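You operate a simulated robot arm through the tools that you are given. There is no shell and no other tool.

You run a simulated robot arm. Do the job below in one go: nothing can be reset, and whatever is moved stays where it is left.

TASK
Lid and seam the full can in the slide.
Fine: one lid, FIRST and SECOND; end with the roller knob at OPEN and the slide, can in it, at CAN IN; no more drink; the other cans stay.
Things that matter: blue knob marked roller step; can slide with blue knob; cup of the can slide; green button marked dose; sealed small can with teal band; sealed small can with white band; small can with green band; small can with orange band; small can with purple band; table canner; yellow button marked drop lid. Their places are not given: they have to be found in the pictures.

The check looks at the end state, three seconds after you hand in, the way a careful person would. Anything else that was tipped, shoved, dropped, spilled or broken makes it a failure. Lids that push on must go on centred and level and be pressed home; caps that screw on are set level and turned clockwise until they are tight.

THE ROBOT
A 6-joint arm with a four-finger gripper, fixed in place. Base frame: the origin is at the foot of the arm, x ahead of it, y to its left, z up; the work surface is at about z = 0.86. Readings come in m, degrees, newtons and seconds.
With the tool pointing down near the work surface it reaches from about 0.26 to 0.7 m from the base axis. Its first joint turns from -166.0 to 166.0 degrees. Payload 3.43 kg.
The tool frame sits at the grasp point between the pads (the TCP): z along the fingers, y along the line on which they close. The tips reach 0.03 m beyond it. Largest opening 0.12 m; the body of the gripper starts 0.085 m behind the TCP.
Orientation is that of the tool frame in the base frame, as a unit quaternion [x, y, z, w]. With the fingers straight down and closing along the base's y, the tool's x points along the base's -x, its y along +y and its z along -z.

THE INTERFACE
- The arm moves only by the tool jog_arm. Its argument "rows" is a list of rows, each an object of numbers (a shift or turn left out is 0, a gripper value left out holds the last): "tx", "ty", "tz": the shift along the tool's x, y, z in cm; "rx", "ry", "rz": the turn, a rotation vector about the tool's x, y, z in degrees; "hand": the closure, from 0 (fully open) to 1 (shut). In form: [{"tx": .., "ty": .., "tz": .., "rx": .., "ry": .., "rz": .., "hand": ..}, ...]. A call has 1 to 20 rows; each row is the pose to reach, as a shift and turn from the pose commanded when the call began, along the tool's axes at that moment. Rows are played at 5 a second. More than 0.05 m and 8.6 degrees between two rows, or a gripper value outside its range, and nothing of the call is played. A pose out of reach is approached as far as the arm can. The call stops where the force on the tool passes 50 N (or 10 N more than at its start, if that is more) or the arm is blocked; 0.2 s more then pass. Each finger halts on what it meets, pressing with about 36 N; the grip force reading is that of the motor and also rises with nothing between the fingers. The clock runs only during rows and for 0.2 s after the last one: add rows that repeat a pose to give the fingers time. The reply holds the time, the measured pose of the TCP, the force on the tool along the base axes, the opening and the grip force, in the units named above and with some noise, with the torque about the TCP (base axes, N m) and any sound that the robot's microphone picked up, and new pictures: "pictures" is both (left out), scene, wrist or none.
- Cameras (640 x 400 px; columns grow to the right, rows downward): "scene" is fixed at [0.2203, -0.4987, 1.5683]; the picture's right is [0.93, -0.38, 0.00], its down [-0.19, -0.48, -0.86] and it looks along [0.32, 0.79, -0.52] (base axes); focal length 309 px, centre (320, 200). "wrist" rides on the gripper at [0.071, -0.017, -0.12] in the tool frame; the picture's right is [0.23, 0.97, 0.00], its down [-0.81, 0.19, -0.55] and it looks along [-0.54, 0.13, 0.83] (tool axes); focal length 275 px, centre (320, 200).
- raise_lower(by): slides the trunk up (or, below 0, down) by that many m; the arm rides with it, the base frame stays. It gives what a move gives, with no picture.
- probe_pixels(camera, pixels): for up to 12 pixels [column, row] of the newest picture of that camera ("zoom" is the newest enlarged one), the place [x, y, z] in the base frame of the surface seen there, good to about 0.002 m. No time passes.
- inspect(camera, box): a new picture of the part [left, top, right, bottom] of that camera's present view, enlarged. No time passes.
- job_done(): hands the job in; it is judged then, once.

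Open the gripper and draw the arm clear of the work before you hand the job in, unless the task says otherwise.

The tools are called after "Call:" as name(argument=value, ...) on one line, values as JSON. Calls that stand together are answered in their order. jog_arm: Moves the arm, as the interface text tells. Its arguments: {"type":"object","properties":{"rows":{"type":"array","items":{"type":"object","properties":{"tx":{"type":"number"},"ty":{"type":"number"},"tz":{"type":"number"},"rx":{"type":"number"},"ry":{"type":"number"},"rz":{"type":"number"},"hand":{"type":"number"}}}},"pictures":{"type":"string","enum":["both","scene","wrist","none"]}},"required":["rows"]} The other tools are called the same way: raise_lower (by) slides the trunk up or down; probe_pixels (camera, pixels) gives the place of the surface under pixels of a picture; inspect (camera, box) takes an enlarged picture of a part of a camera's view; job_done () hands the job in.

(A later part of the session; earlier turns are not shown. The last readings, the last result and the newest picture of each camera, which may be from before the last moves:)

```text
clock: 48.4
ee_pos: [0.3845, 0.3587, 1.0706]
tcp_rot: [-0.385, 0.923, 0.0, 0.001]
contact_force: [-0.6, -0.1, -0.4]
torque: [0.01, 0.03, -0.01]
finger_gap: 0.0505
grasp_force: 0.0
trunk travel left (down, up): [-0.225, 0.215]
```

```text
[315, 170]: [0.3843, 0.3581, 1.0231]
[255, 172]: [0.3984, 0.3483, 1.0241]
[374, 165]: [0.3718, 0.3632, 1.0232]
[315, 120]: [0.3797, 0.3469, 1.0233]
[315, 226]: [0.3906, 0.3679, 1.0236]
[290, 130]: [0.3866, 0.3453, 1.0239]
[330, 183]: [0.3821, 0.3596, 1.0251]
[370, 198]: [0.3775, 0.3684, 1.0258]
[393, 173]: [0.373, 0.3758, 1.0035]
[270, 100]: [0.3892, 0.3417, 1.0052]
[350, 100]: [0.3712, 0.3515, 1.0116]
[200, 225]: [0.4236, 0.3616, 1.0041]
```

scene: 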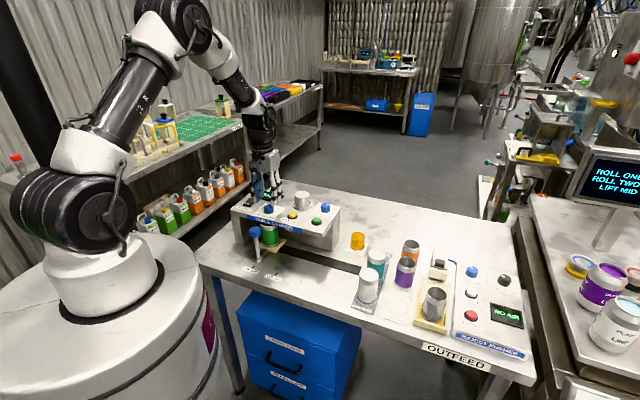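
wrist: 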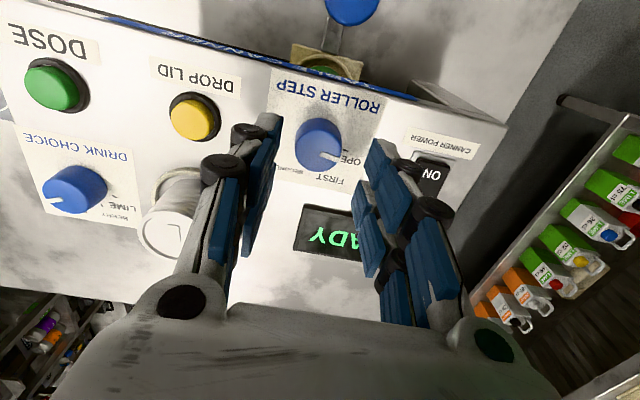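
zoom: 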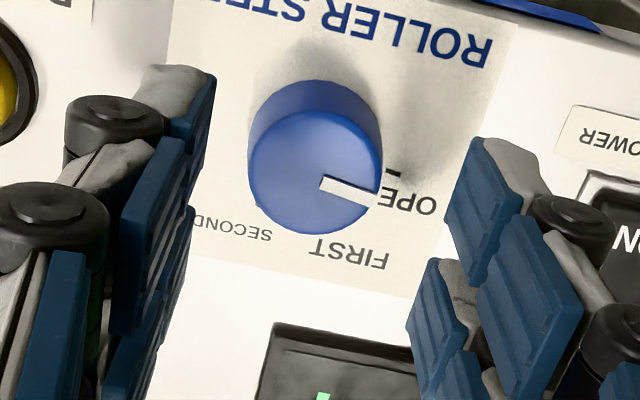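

Knob centre is (0.3851, 0.3567), so I'll shift 1.5 mm and 1 mm and lower so the tips stop about 4 mm above the plate, around the knob.

Call:
jog_arm(rows=[{"tx": 0.1, "ty": -0.15, "tz": 1.0}, {"tx": 0.1, "ty": -0.15, "tz": 2.0}, {"tx": 0.1, "ty": -0.15, "tz": 2.8}, {"tx": 0.1, "ty": -0.15, "tz": 3.4}, {"tx": 0.1, "ty": -0.15, "tz": 3.4}])

Call:
inspect(camera="scene", box=[250, 185, 295, 225])

```text
clock: 49.6
ee_pos: [0.3862, 0.357, 1.0358]
tcp_rot: [-0.385, 0.923, 0.0, 0.0]
contact_force: [0.4, -0.2, 0.1]
torque: [0.0, -0.02, -0.03]
finger_gap: 0.0504
grasp_force: 0.1
trunk travel left (down, up): [-0.225, 0.215]
```

scene: 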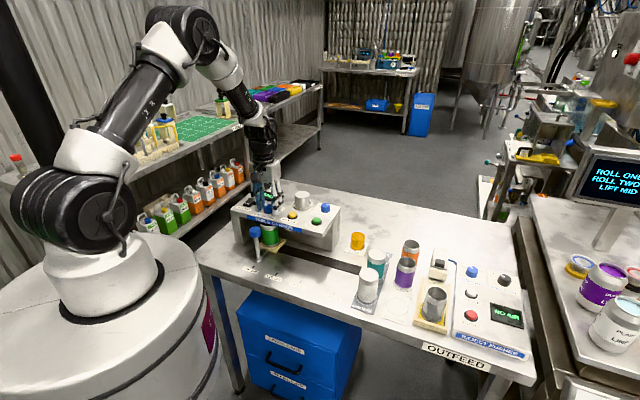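
wrist: 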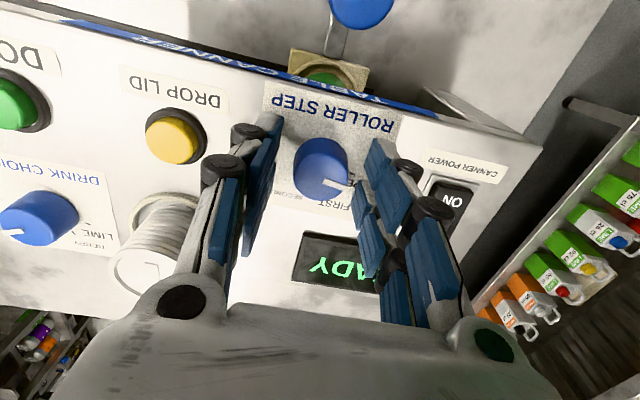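

```text
10.00 times, centred on (272, 205) of scene
```

zoom: 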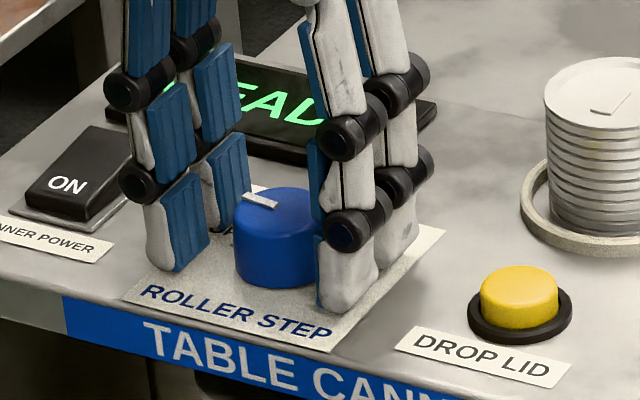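

Fingers straddle the roller knob without contact. I'll close on it.

Call:
jog_arm(rows=[{"hand": 0.7}, {"hand": 0.85}, {"hand": 1.0}, {"hand": 1.0}, {"hand": 1.0}], pictures="wrist")

```text
clock: 50.8
ee_pos: [0.3847, 0.3581, 1.0368]
tcp_rot: [-0.385, 0.923, 0.0, 0.0]
contact_force: [-2.5, 2.5, -0.5]
torque: [0.3, -0.03, 0.02]
finger_gap: 0.0306
grasp_force: 45.0
trunk travel left (down, up): [-0.225, 0.215]
```

wrist: 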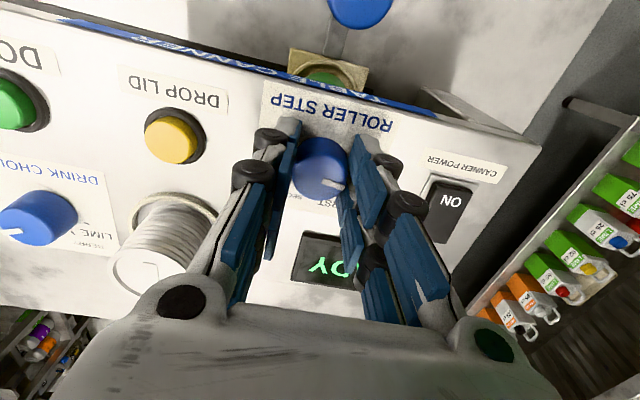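

Gripped at 30.6 mm. I'll turn clockwise (positive about the downward tool axis) by about 52° toward FIRST, then check the pointer.

Call:
jog_arm(rows=[{"ty": 0.08}, {"ty": 0.08, "rz": 4}, {"ty": 0.08, "rz": 8}, {"ty": 0.08, "rz": 12}, {"ty": 0.08, "rz": 16}, {"ty": 0.08, "rz": 20}, {"ty": 0.08, "rz": 24}, {"ty": 0.08, "rz": 28}, {"ty": 0.08, "rz": 32}, {"ty": 0.08, "rz": 36}, {"ty": 0.08, "rz": 40}, {"ty": 0.08, "rz": 44}, {"ty": 0.08, "rz": 48}, {"ty": 0.08, "rz": 50}, {"ty": 0.08, "rz": 50}])

Call:
inspect(camera="scene", box=[245, 180, 295, 225])

Call:
inspect(camera="wrist", box=[250, 100, 390, 240])

```text
clock: 54.0
ee_pos: [0.3848, 0.3575, 1.0356]
tcp_rot: [0.04, 0.999, -0.001, 0.001]
contact_force: [-3.6, 8.2, 0.7]
torque: [0.3, 0.39, -0.03]
finger_gap: 0.0302
grasp_force: 45.6
trunk travel left (down, up): [-0.225, 0.215]
```

scene: 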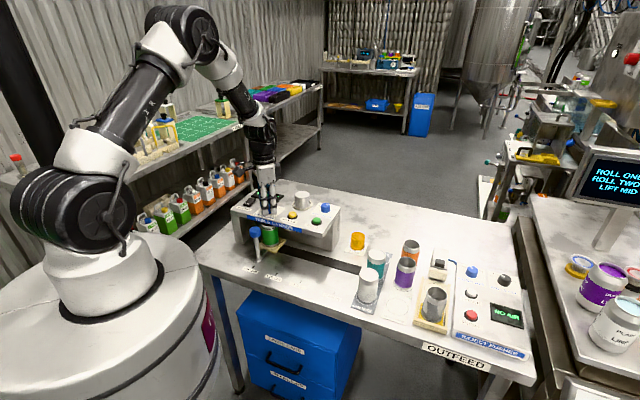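
wrist: 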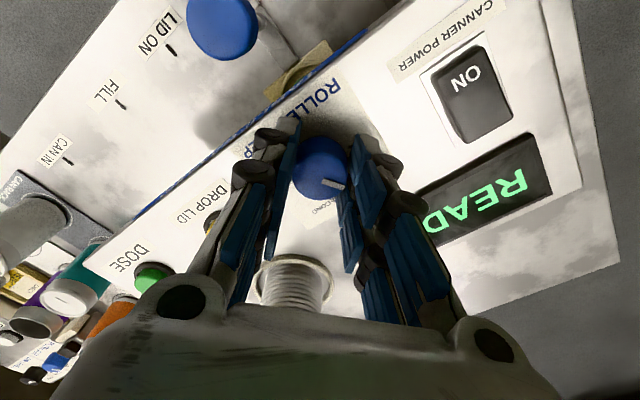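

```text
8.89 times, centred on (270, 202) of scene
```

zoom: 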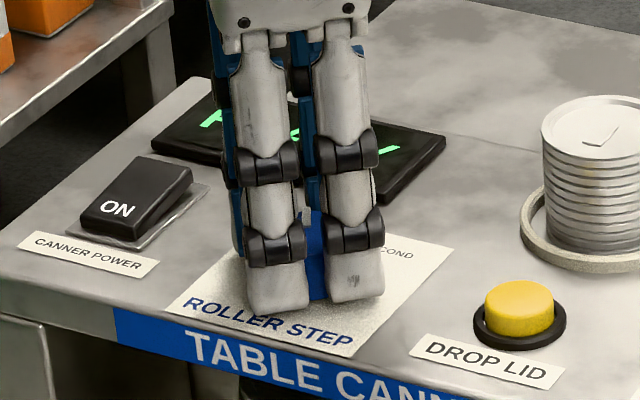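

```text
2.86 times, centred on (320, 170) of wrist
```

zoom: 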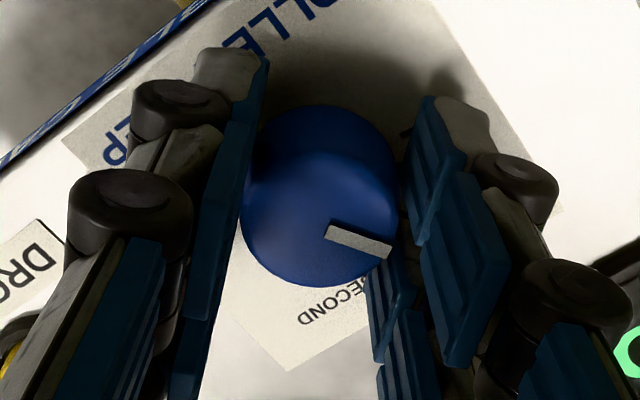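

The knob turned with the tool (pointer unchanged relative to the fingers) and is now about 50° round. I'll turn 4° more and wait a moment to see if the machine responds.

Call:
jog_arm(rows=[{"rz": 2}, {"rz": 4}, {"rz": 4}, {"rz": 4}, {"rz": 4}, {"rz": 4}, {"rz": 4}])

Call:
inspect(camera="wrist", box=[400, 120, 560, 240])

Call:
inspect(camera="wrist", box=[260, 110, 380, 240])

```text
clock: 55.6
ee_pos: [0.3851, 0.3571, 1.0356]
tcp_rot: [0.076, 0.997, 0.0, 0.001]
contact_force: [-1.6, 10.8, 2.4]
torque: [0.28, -0.19, 0.01]
finger_gap: 0.0305
grasp_force: 44.9
trunk travel left (down, up): [-0.225, 0.215]
```

scene: 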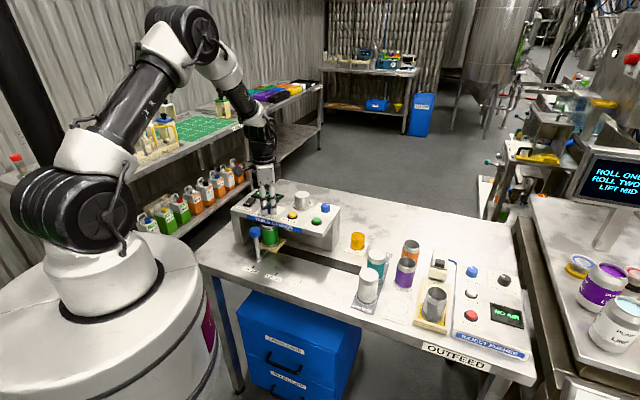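
wrist: 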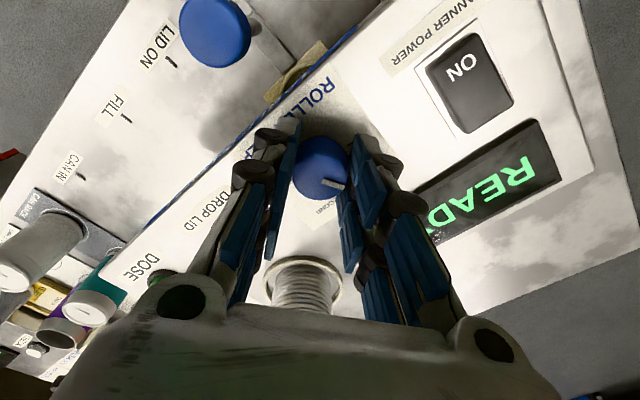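

```text
3.33 times, centred on (480, 180) of wrist
```

zoom: 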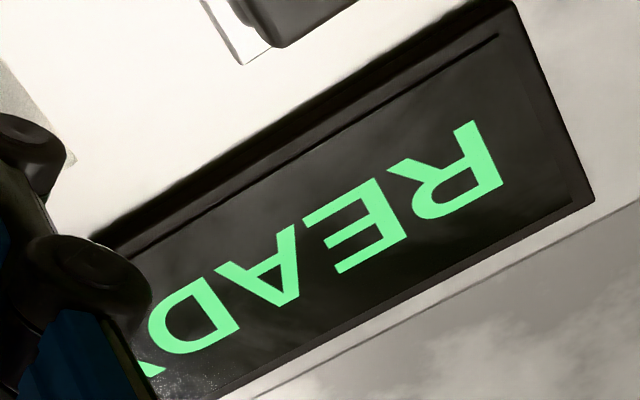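

```text
3.08 times, centred on (320, 175) of wrist
```

zoom: 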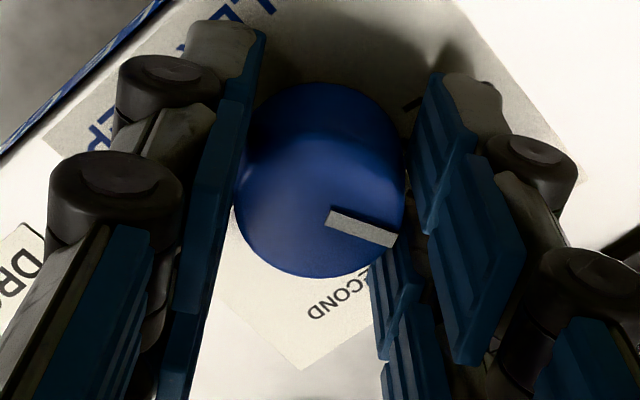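

The display still says READY. I'll let go and lift a few centimetres to see exactly where the pointer sits relative to the FIRST tick.

Call:
jog_arm(rows=[{"hand": 0.85}, {"hand": 0.7}, {"hand": 0.58}, {"hand": 0.58}, {"hand": 0.58}, {"tz": -1.0}, {"tz": -2.2}, {"tz": -3.4}, {"tz": -4.5}, {"tz": -4.5}])

Call:
inspect(camera="wrist", box=[250, 80, 400, 220])

Call:
inspect(camera="scene", box=[245, 180, 300, 225])

```text
clock: 57.8
ee_pos: [0.3862, 0.3577, 1.0823]
tcp_rot: [0.076, 0.997, 0.0, 0.0]
contact_force: [0.2, -1.0, -0.1]
torque: [0.0, 0.0, 0.02]
finger_gap: 0.0506
grasp_force: 0.1
trunk travel left (down, up): [-0.225, 0.215]
```

scene: 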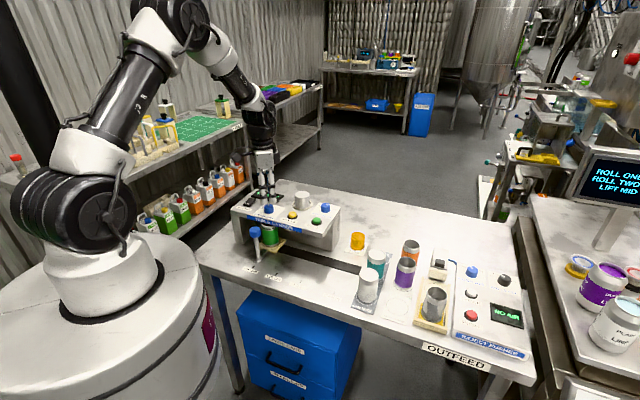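
wrist: 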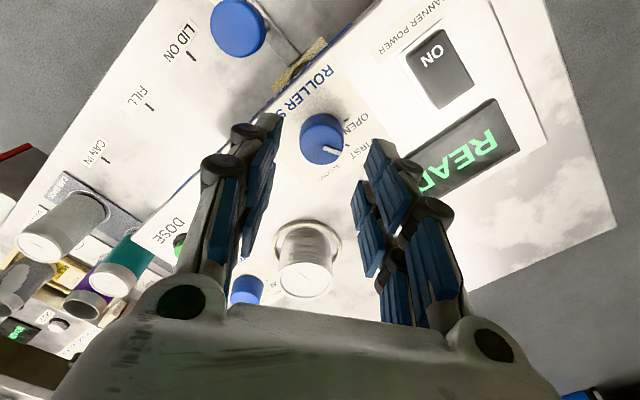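

```text
2.86 times, centred on (325, 150) of wrist
```

zoom: 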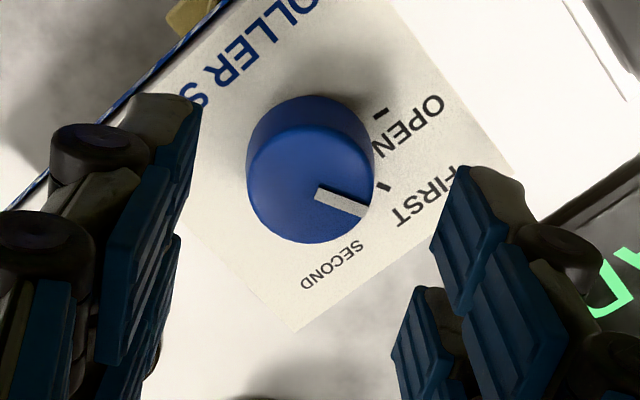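

```text
8.89 times, centred on (272, 202) of scene
```

zoom: 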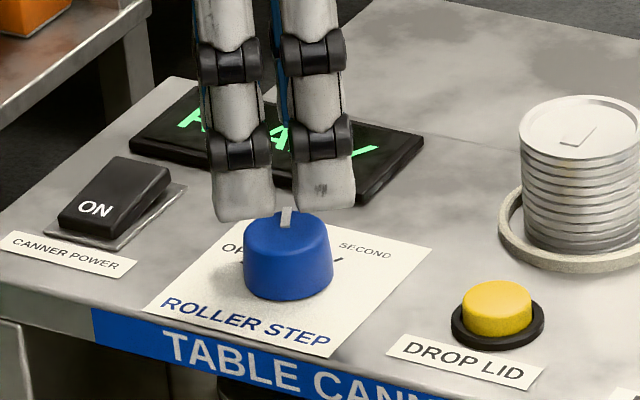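

Now I can see the OPEN tick at (380,113) and the FIRST tick at (384,187), with the pointer ending at (362,210). I'll probe these angles.

Call:
inspect(camera="wrist", box=[290, 95, 370, 175])

Call:
probe_pixels(camera="wrist", pixels=[[344.3, 119.6], [345.7, 145.5], [325, 147.5], [337.5, 152.5], [320, 147], [300, 147], [341, 143], [320, 133], [320, 163], [347, 146.5], [343, 144.5]])

```text
5.00 times, centred on (330, 135) of wrist
```

zoom: 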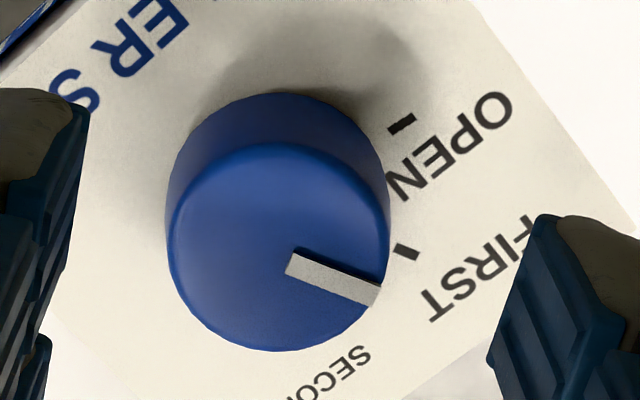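

```text
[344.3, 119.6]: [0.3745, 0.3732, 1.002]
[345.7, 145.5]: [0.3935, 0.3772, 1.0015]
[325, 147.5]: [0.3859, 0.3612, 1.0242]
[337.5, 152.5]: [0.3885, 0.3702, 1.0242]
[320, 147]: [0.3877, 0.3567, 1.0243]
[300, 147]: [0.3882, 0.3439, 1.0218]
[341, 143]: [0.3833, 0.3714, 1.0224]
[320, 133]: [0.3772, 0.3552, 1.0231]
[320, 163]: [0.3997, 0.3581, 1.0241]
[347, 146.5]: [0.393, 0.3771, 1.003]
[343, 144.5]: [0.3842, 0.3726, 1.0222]
```

The pointer appears within a few degrees of the FIRST tick. I'll look at the display and the can under the rollers for any sign that the first operation ran.

Call:
inspect(camera="wrist", box=[400, 90, 530, 200])

Call:
inspect(camera="scene", box=[245, 215, 295, 265])

Call:
inspect(camera="scene", box=[240, 185, 290, 220])

```text
3.64 times, centred on (465, 145) of wrist
```

zoom: 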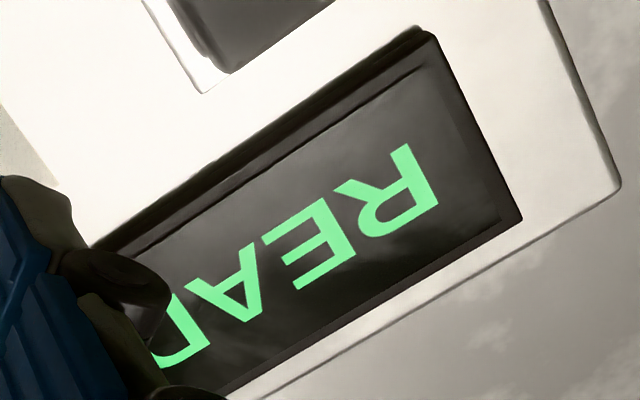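

```text
8.00 times, centred on (270, 240) of scene
```

zoom: 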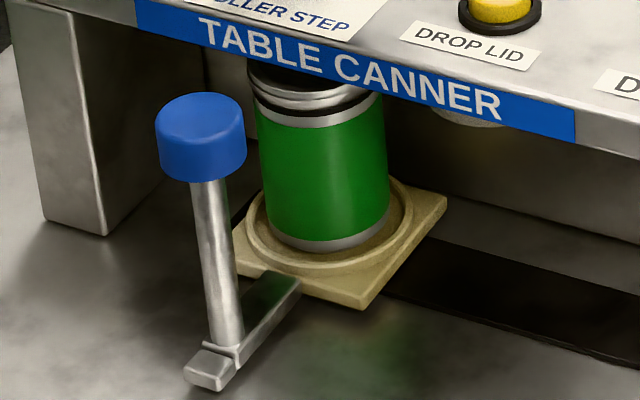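

```text
11.43 times, centred on (265, 202) of scene
```

zoom: 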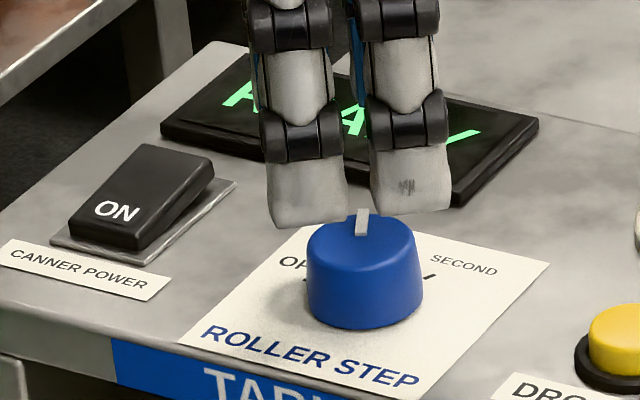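

The can's top at (315,95) looks different from before, with an extra ring around the lid. I'll zoom right in.

Call:
inspect(camera="scene", box=[258, 218, 288, 240])

```text
16.00 times, centred on (273, 229) of scene
```

zoom: 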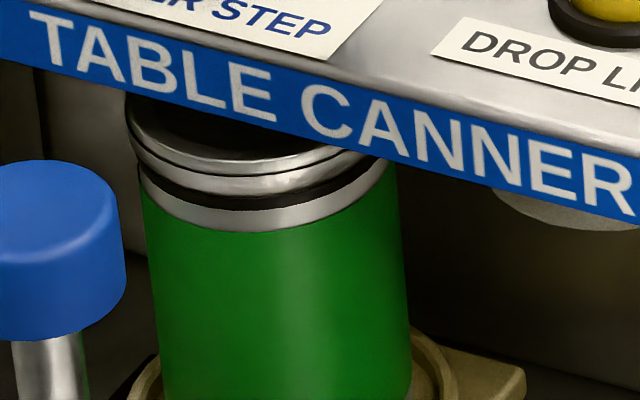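

Since the knob reached FIRST a dark groove and rounded curl have appeared around the lid, so the first rolling seems to be engaged. I'll wait 3 seconds in place and check whether it changes further.

Call:
jog_arm(rows=[{"tz": 0}, {"tz": 0}, {"tz": 0}, {"tz": 0}, {"tz": 0}, {"tz": 0}, {"tz": 0}, {"tz": 0}, {"tz": 0}, {"tz": 0}, {"tz": 0}, {"tz": 0}, {"tz": 0}, {"tz": 0}, {"tz": 0}])

Call:
inspect(camera="scene", box=[258, 218, 288, 240])

Call:
inspect(camera="wrist", box=[290, 95, 370, 175])

```text
clock: 61.0
ee_pos: [0.3858, 0.3572, 1.0811]
tcp_rot: [0.075, 0.997, 0.0, 0.0]
contact_force: [0.5, 0.6, 0.1]
torque: [0.03, 0.01, -0.01]
finger_gap: 0.0502
grasp_force: 0.1
trunk travel left (down, up): [-0.225, 0.215]
```

scene: 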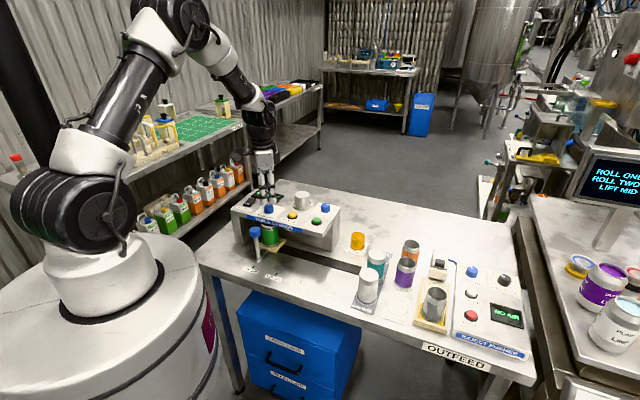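
wrist: 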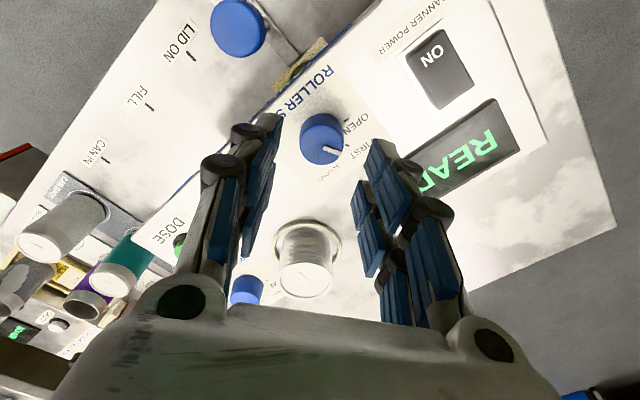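

```text
16.00 times, centred on (273, 229) of scene
```

zoom: 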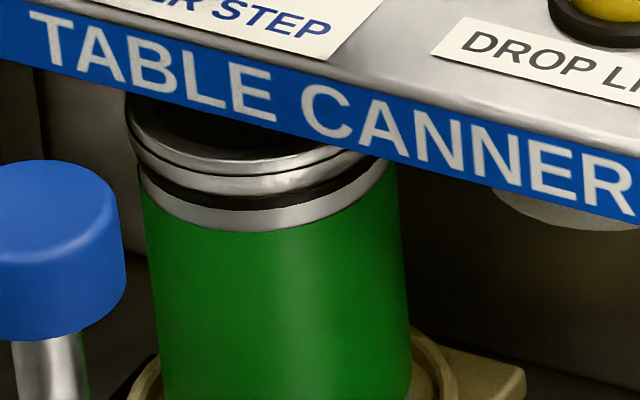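

```text
5.00 times, centred on (330, 135) of wrist
```

zoom: 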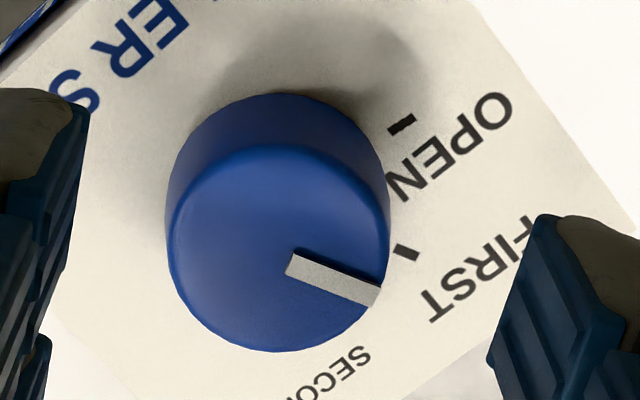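

No further change, so the FIRST roll shape appears stable. I'll re-grip at this orientation, turn the last ~4° to sit right on the FIRST tick, and dwell before moving on.

Call:
jog_arm(rows=[{"tz": 1.2}, {"tz": 2.4}, {"tz": 3.6}, {"tz": 4.5}, {"tz": 4.5}, {"tz": 4.5, "hand": 0.7}, {"tz": 4.5, "hand": 0.85}, {"tz": 4.5, "hand": 1.0}, {"tz": 4.5, "hand": 1.0}, {"tz": 4.5, "hand": 1.0}, {"tz": 4.5, "rz": 2}, {"tz": 4.5, "rz": 4}, {"tz": 4.5, "rz": 4}, {"tz": 4.5, "rz": 4}, {"tz": 4.5, "rz": 4}, {"tz": 4.5, "rz": 4}, {"tz": 4.5, "rz": 4}, {"tz": 4.5, "rz": 4}, {"tz": 4.5, "rz": 4}])

Call:
inspect(camera="scene", box=[258, 218, 288, 240])

Call:
inspect(camera="wrist", box=[260, 110, 380, 240])

```text
clock: 65.0
ee_pos: [0.3863, 0.3563, 1.0369]
tcp_rot: [0.111, 0.994, 0.001, 0.001]
contact_force: [4.8, 9.5, 12.1]
torque: [0.25, -0.24, 0.03]
finger_gap: 0.0305
grasp_force: 45.5
trunk travel left (down, up): [-0.225, 0.215]
```

scene: 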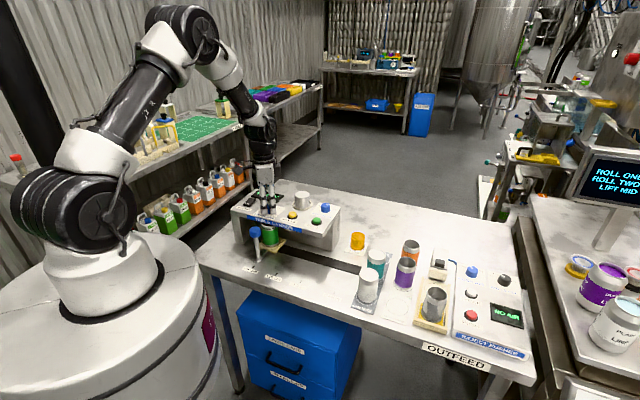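
wrist: 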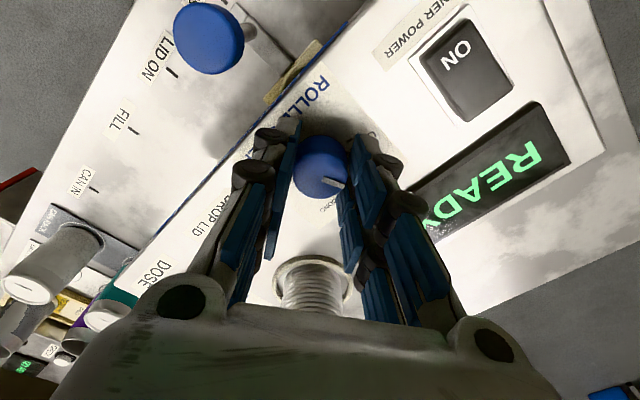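

```text
16.00 times, centred on (273, 229) of scene
```

zoom: 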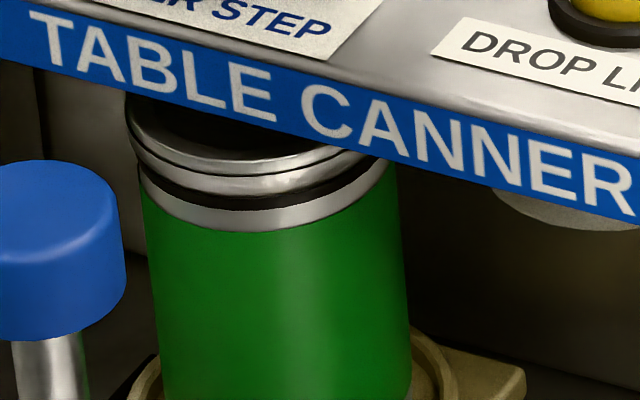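

```text
3.08 times, centred on (320, 175) of wrist
```

zoom: 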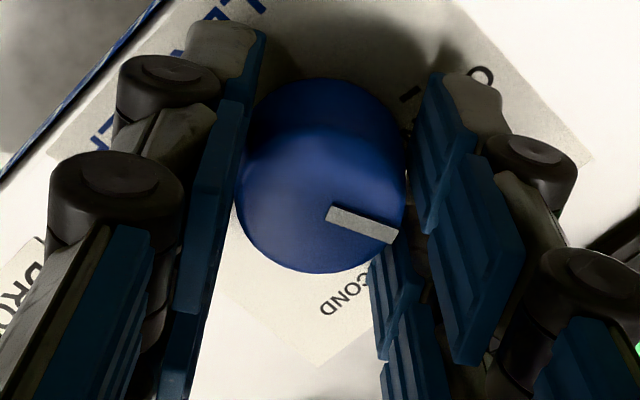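

The seam shape is unchanged at FIRST, so I'll turn on clockwise about 52° to SECOND, shifting ~1 mm to relieve the side load, and dwell.

Call:
jog_arm(rows=[{"ty": 0.1, "tz": -0.05}, {"ty": 0.1, "tz": -0.05, "rz": 4}, {"ty": 0.1, "tz": -0.05, "rz": 8}, {"ty": 0.1, "tz": -0.05, "rz": 12}, {"ty": 0.1, "tz": -0.05, "rz": 16}, {"ty": 0.1, "tz": -0.05, "rz": 20}, {"ty": 0.1, "tz": -0.05, "rz": 24}, {"ty": 0.1, "tz": -0.05, "rz": 28}, {"ty": 0.1, "tz": -0.05, "rz": 32}, {"ty": 0.1, "tz": -0.05, "rz": 36}, {"ty": 0.1, "tz": -0.05, "rz": 40}, {"ty": 0.1, "tz": -0.05, "rz": 44}, {"ty": 0.1, "tz": -0.05, "rz": 48}, {"ty": 0.1, "tz": -0.05, "rz": 51}, {"ty": 0.1, "tz": -0.05, "rz": 53}, {"ty": 0.1, "tz": -0.05, "rz": 53}, {"ty": 0.1, "tz": -0.05, "rz": 53}, {"ty": 0.1, "tz": -0.05, "rz": 53}])

Call:
inspect(camera="scene", box=[258, 218, 288, 240])

Call:
inspect(camera="wrist", box=[260, 110, 380, 240])

```text
clock: 68.8
ee_pos: [0.3856, 0.358, 1.0378]
tcp_rot: [0.542, 0.84, 0.001, -0.001]
contact_force: [7.9, 1.8, 7.6]
torque: [-0.29, -0.44, 0.46]
finger_gap: 0.03
grasp_force: 44.9
trunk travel left (down, up): [-0.225, 0.215]
```

scene: 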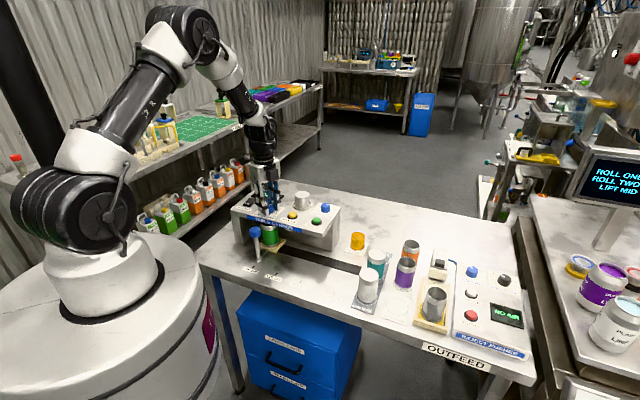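
wrist: 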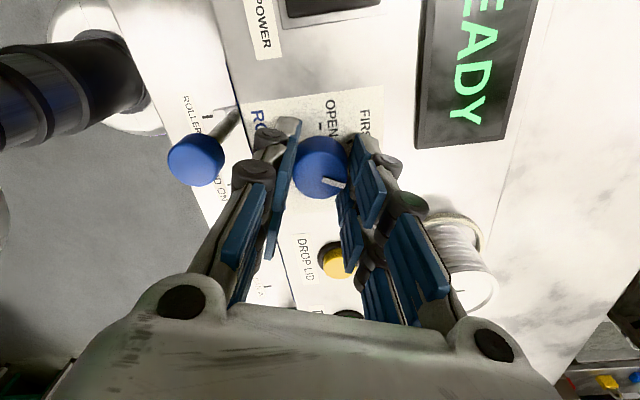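

```text
16.00 times, centred on (273, 229) of scene
```

zoom: 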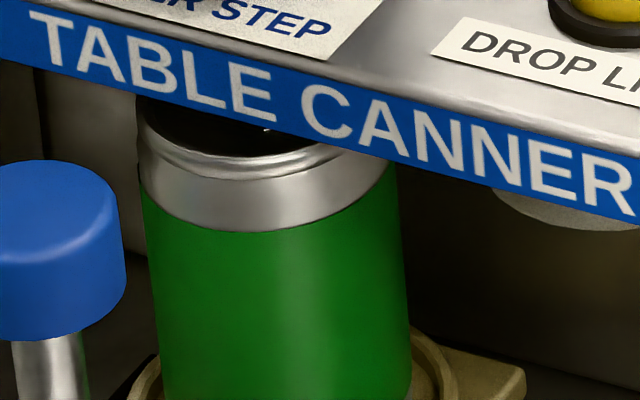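

```text
3.08 times, centred on (320, 175) of wrist
```

zoom: 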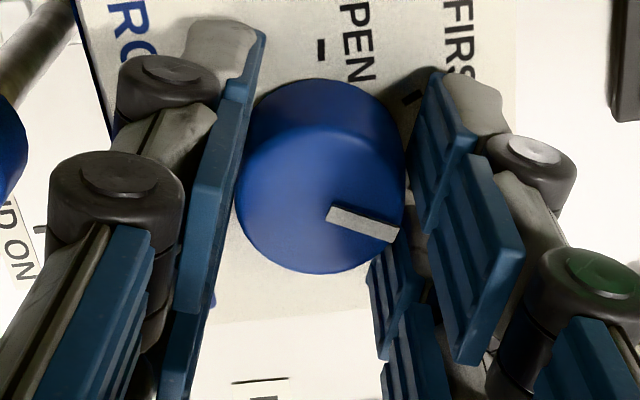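

The seam is now tight and smooth like the sealed cans, and a rise in torque (0.46 N·m) suggests the knob reached its SECOND stop. I'll dwell 2 s here and recheck.

Call:
jog_arm(rows=[{"rz": -1}, {"rz": -1}, {"rz": -1}, {"rz": -1}, {"rz": -1}, {"rz": -1}, {"rz": -1}, {"rz": -1}, {"rz": -1}, {"rz": -1}, {"rz": -1}, {"rz": -1}])

Call:
inspect(camera="scene", box=[258, 218, 288, 240])

```text
clock: 71.4
ee_pos: [0.3865, 0.3583, 1.036]
tcp_rot: [0.535, 0.845, 0.0, 0.0]
contact_force: [6.8, -0.4, 4.9]
torque: [0.03, -0.15, 0.01]
finger_gap: 0.0302
grasp_force: 45.2
trunk travel left (down, up): [-0.225, 0.215]
```

scene: 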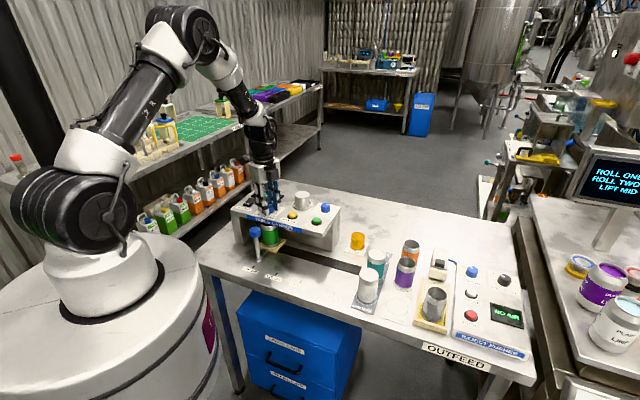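
wrist: 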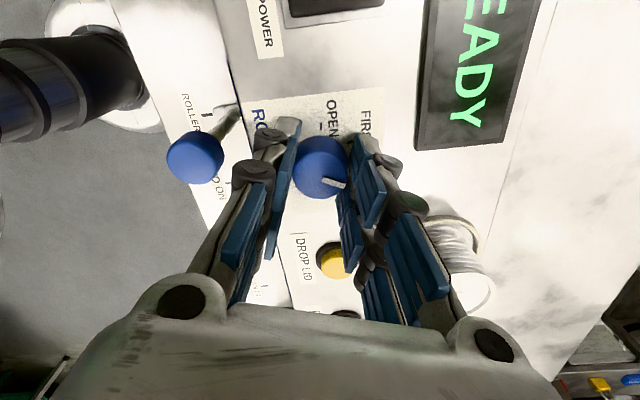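

```text
16.00 times, centred on (273, 229) of scene
```

zoom: 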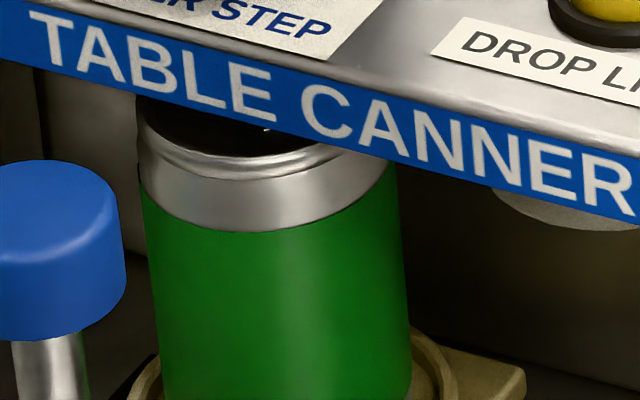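

SECOND is complete and stable. I'll now turn the knob back counter-clockwise toward OPEN, first 80°.

Call:
jog_arm(rows=[{"rz": -4}, {"rz": -8}, {"rz": -12}, {"rz": -16}, {"rz": -20.5}, {"rz": -25}, {"rz": -29.5}, {"rz": -34}, {"rz": -38.5}, {"rz": -43}, {"rz": -47.5}, {"rz": -52}, {"rz": -56.5}, {"rz": -61}, {"rz": -65.5}, {"rz": -70}, {"rz": -74}, {"rz": -78}, {"rz": -80}], pictures="wrist")

```text
clock: 75.4
ee_pos: [0.3854, 0.3587, 1.0358]
tcp_rot: [-0.134, 0.991, 0.001, 0.0]
contact_force: [3.5, -1.3, 0.4]
torque: [-0.02, -0.07, 0.0]
finger_gap: 0.0302
grasp_force: 44.6
trunk travel left (down, up): [-0.225, 0.215]
```

wrist: 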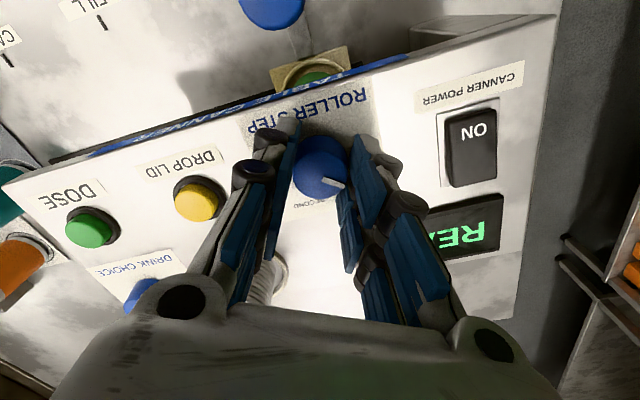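

Turning freely with the pointer following. I'll turn the remaining ~30° to OPEN and watch the torque for a stop.

Call:
jog_arm(rows=[{"rz": -4}, {"rz": -8}, {"rz": -12}, {"rz": -16}, {"rz": -20}, {"rz": -24}, {"rz": -27}, {"rz": -29}, {"rz": -30}, {"rz": -30}])

Call:
inspect(camera="wrist", box=[250, 90, 390, 230])

```text
clock: 77.6
ee_pos: [0.3864, 0.357, 1.0353]
tcp_rot: [-0.385, 0.923, 0.0, 0.0]
contact_force: [2.9, -2.6, 5.9]
torque: [-0.39, 0.31, -0.44]
finger_gap: 0.0302
grasp_force: 44.7
trunk travel left (down, up): [-0.225, 0.215]
```

scene: 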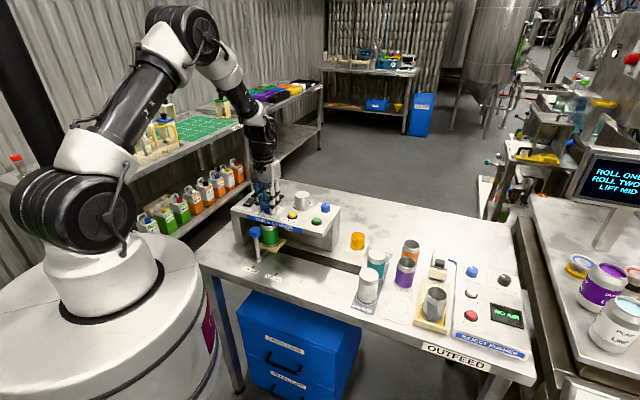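
wrist: 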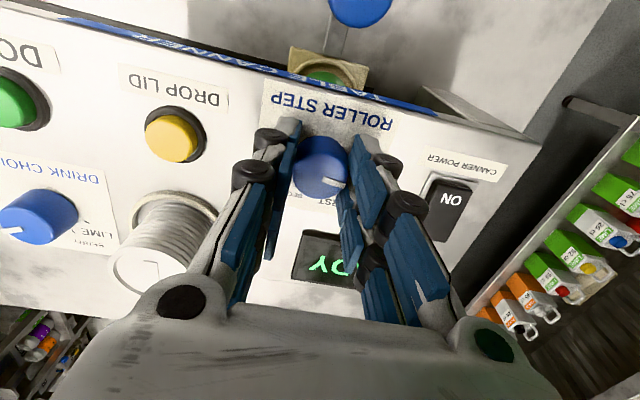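

```text
2.86 times, centred on (320, 160) of wrist
```

zoom: 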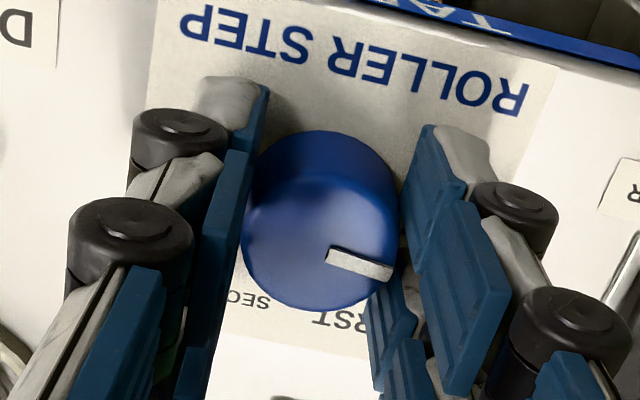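

Torque of -0.44 N·m shows the knob is against its OPEN stop. I'll relieve the twist, open, and lift to check the pointer.

Call:
jog_arm(rows=[{"rz": 0.6}, {"rz": 0.6, "hand": 0.85}, {"rz": 0.6, "hand": 0.7}, {"rz": 0.6, "hand": 0.58}, {"rz": 0.6, "hand": 0.58}, {"rz": 0.6, "hand": 0.58}, {"rz": 0.6, "tz": -1.0}, {"rz": 0.6, "tz": -2.5}, {"rz": 0.6, "tz": -4.5}, {"rz": 0.6, "tz": -6.5}, {"rz": 0.6, "tz": -8.5}, {"rz": 0.6, "tz": -8.5}])

Call:
inspect(camera="wrist", box=[250, 70, 390, 200])

Call:
inspect(camera="scene", box=[235, 180, 300, 265])

```text
clock: 80.2
ee_pos: [0.3864, 0.3583, 1.1204]
tcp_rot: [-0.38, 0.925, -0.001, 0.0]
contact_force: [1.0, 0.0, 0.4]
torque: [0.0, 0.02, -0.02]
finger_gap: 0.0502
grasp_force: 0.1
trunk travel left (down, up): [-0.225, 0.215]
```

scene: 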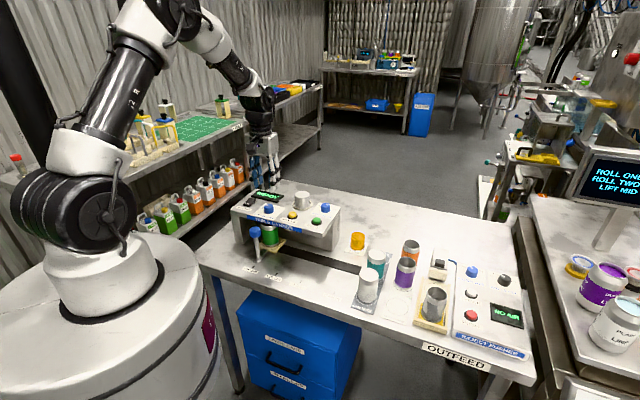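
wrist: 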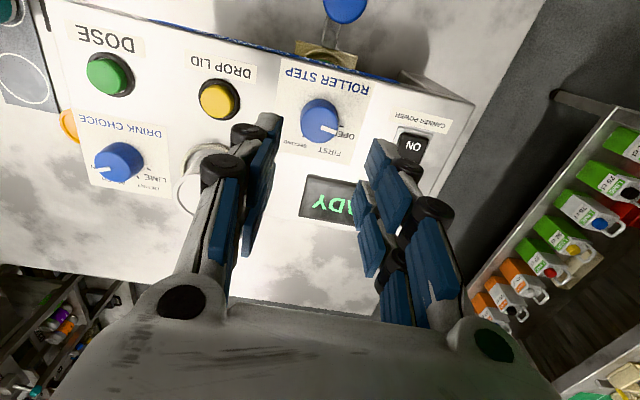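

```text
3.08 times, centred on (320, 135) of wrist
```

zoom: 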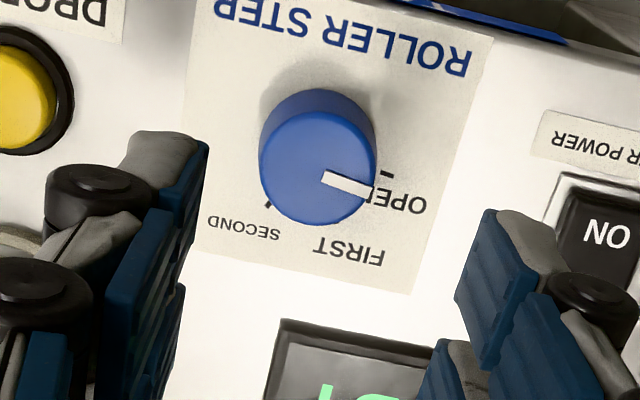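

```text
4.71 times, centred on (268, 222) of scene
```

zoom: 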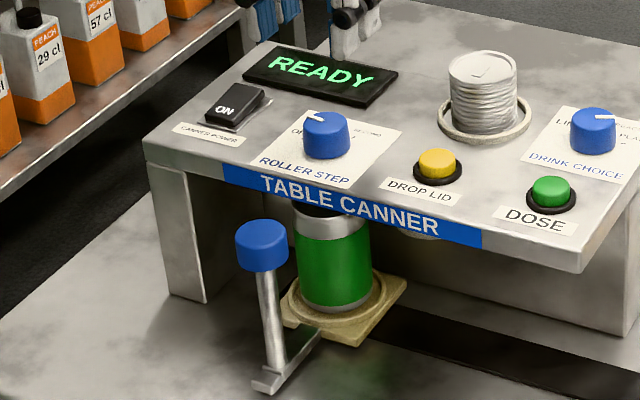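

Pointer is back at OPEN, as at the start, and the seam looks closed. I'll go back over the slide knob at ROLLERS, (0.321, 0.293), and stop just above.

Call:
jog_arm(rows=[{"tx": 1.5, "rz": -0.6}, {"tx": 3.5, "rz": -0.6}, {"tx": 5.5, "ty": 0.04, "rz": -0.6}, {"tx": 7.5, "ty": 0.08, "rz": -0.6}, {"tx": 9.16, "ty": 0.08, "rz": -0.6}, {"tx": 9.16, "ty": 0.08, "tz": 2.0, "rz": -0.6}, {"tx": 9.16, "ty": 0.08, "tz": 4.5, "rz": -0.6}, {"tx": 9.16, "ty": 0.08, "tz": 7.0, "rz": -0.6}, {"tx": 9.16, "ty": 0.08, "tz": 8.0, "rz": -0.6}, {"tx": 9.16, "ty": 0.08, "tz": 8.0, "rz": -0.6}])

```text
clock: 82.4
ee_pos: [0.32, 0.2941, 1.0422]
tcp_rot: [-0.385, 0.923, 0.0, 0.0]
contact_force: [0.3, 0.0, 0.9]
torque: [-0.03, 0.01, 0.0]
finger_gap: 0.0501
grasp_force: 0.1
trunk travel left (down, up): [-0.225, 0.215]
```

scene: 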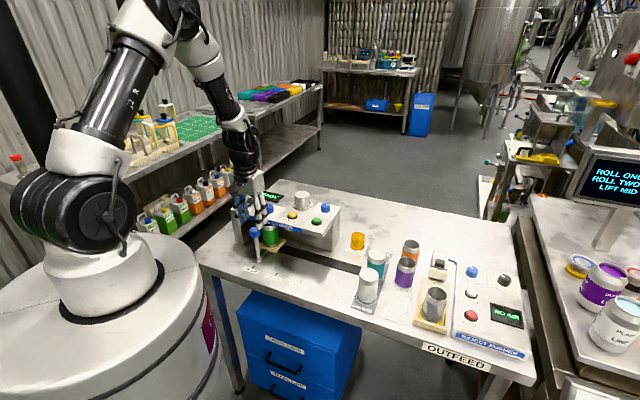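
wrist: 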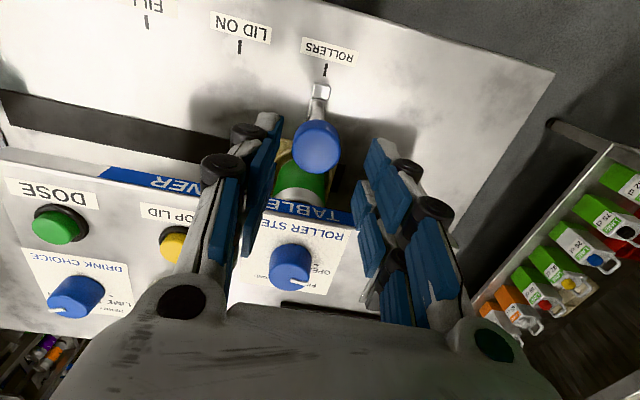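

Knob top is at (316,147), the same view as when I gripped at LID ON. I'll shift 1.5 mm, descend and grip it.

Call:
jog_arm(rows=[{"ty": -0.15, "tz": 1.4}, {"ty": -0.15, "tz": 2.8}, {"ty": -0.15, "tz": 4.2}, {"ty": -0.15, "tz": 5.7}, {"ty": -0.15, "tz": 5.7}, {"ty": -0.15, "tz": 5.7, "hand": 0.7}, {"ty": -0.15, "tz": 5.7, "hand": 0.85}, {"ty": -0.15, "tz": 5.7, "hand": 1.0}, {"ty": -0.15, "tz": 5.7, "hand": 1.0}])

```text
clock: 84.4
ee_pos: [0.3209, 0.2928, 0.9853]
tcp_rot: [-0.385, 0.923, -0.001, 0.0]
contact_force: [0.1, 0.7, -2.9]
torque: [0.1, -0.14, 0.08]
finger_gap: 0.0325
grasp_force: 44.8
trunk travel left (down, up): [-0.225, 0.215]
```

scene: 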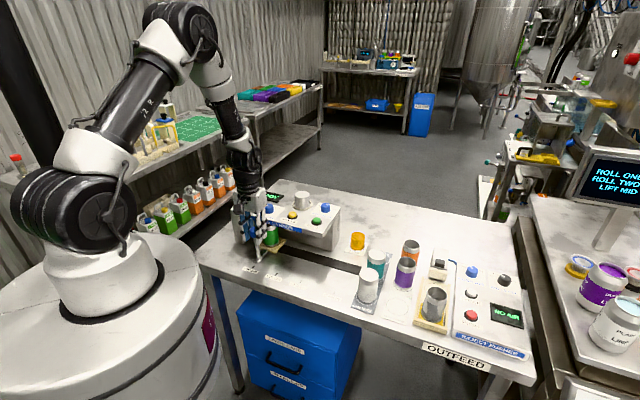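
wrist: 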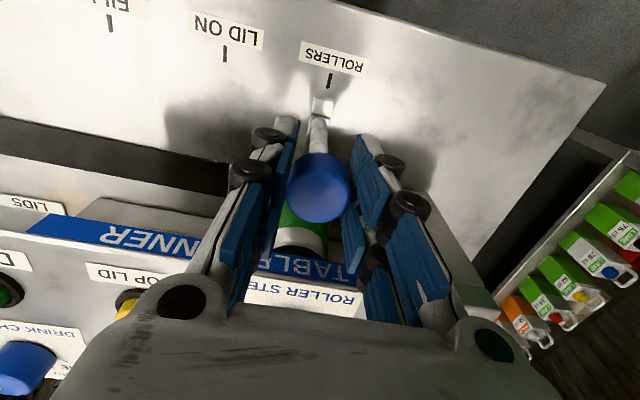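

Gripped. I'll pull the slide back toward CAN IN, first 14 cm, smoothly.

Call:
jog_arm(rows=[{"ty": -0.15}, {"ty": -0.45}, {"ty": -0.9}, {"ty": -1.5, "tx": 0.01}, {"ty": -2.2, "tx": 0.01}, {"ty": -3.0, "tx": 0.02}, {"ty": -3.9, "tx": 0.02}, {"ty": -4.8, "tx": 0.03}, {"ty": -5.7, "tx": 0.03}, {"ty": -6.6, "tx": 0.04}, {"ty": -7.5, "tx": 0.04}, {"ty": -8.4, "tx": 0.05}, {"ty": -9.3, "tx": 0.05}, {"ty": -10.2, "tx": 0.06}, {"ty": -11.1, "tx": 0.06}, {"ty": -12.0, "tx": 0.07}, {"ty": -12.8, "tx": 0.07}, {"ty": -13.4, "tx": 0.08}, {"ty": -13.8, "tx": 0.08}, {"ty": -14.0, "tx": 0.08}])

```text
clock: 88.6
ee_pos: [0.4203, 0.1951, 0.9848]
tcp_rot: [-0.385, 0.923, -0.001, 0.0]
contact_force: [2.7, 2.3, -0.2]
torque: [-0.17, 0.32, 0.01]
finger_gap: 0.0316
grasp_force: 45.5
trunk travel left (down, up): [-0.225, 0.215]
```

scene: 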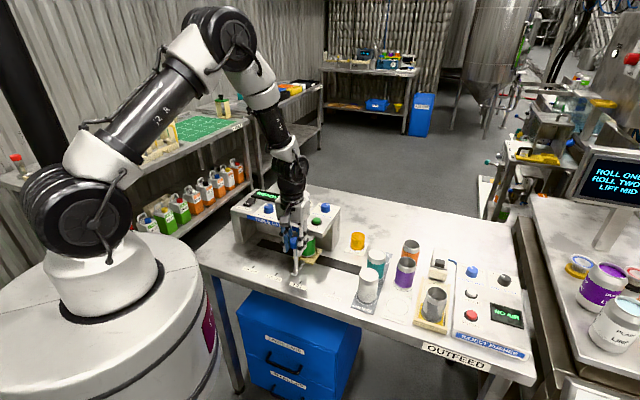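
wrist: 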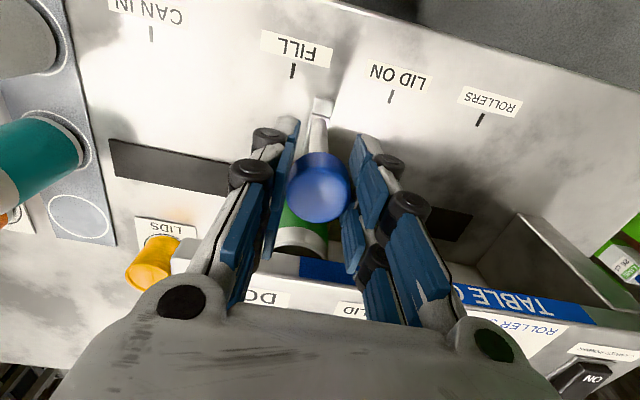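

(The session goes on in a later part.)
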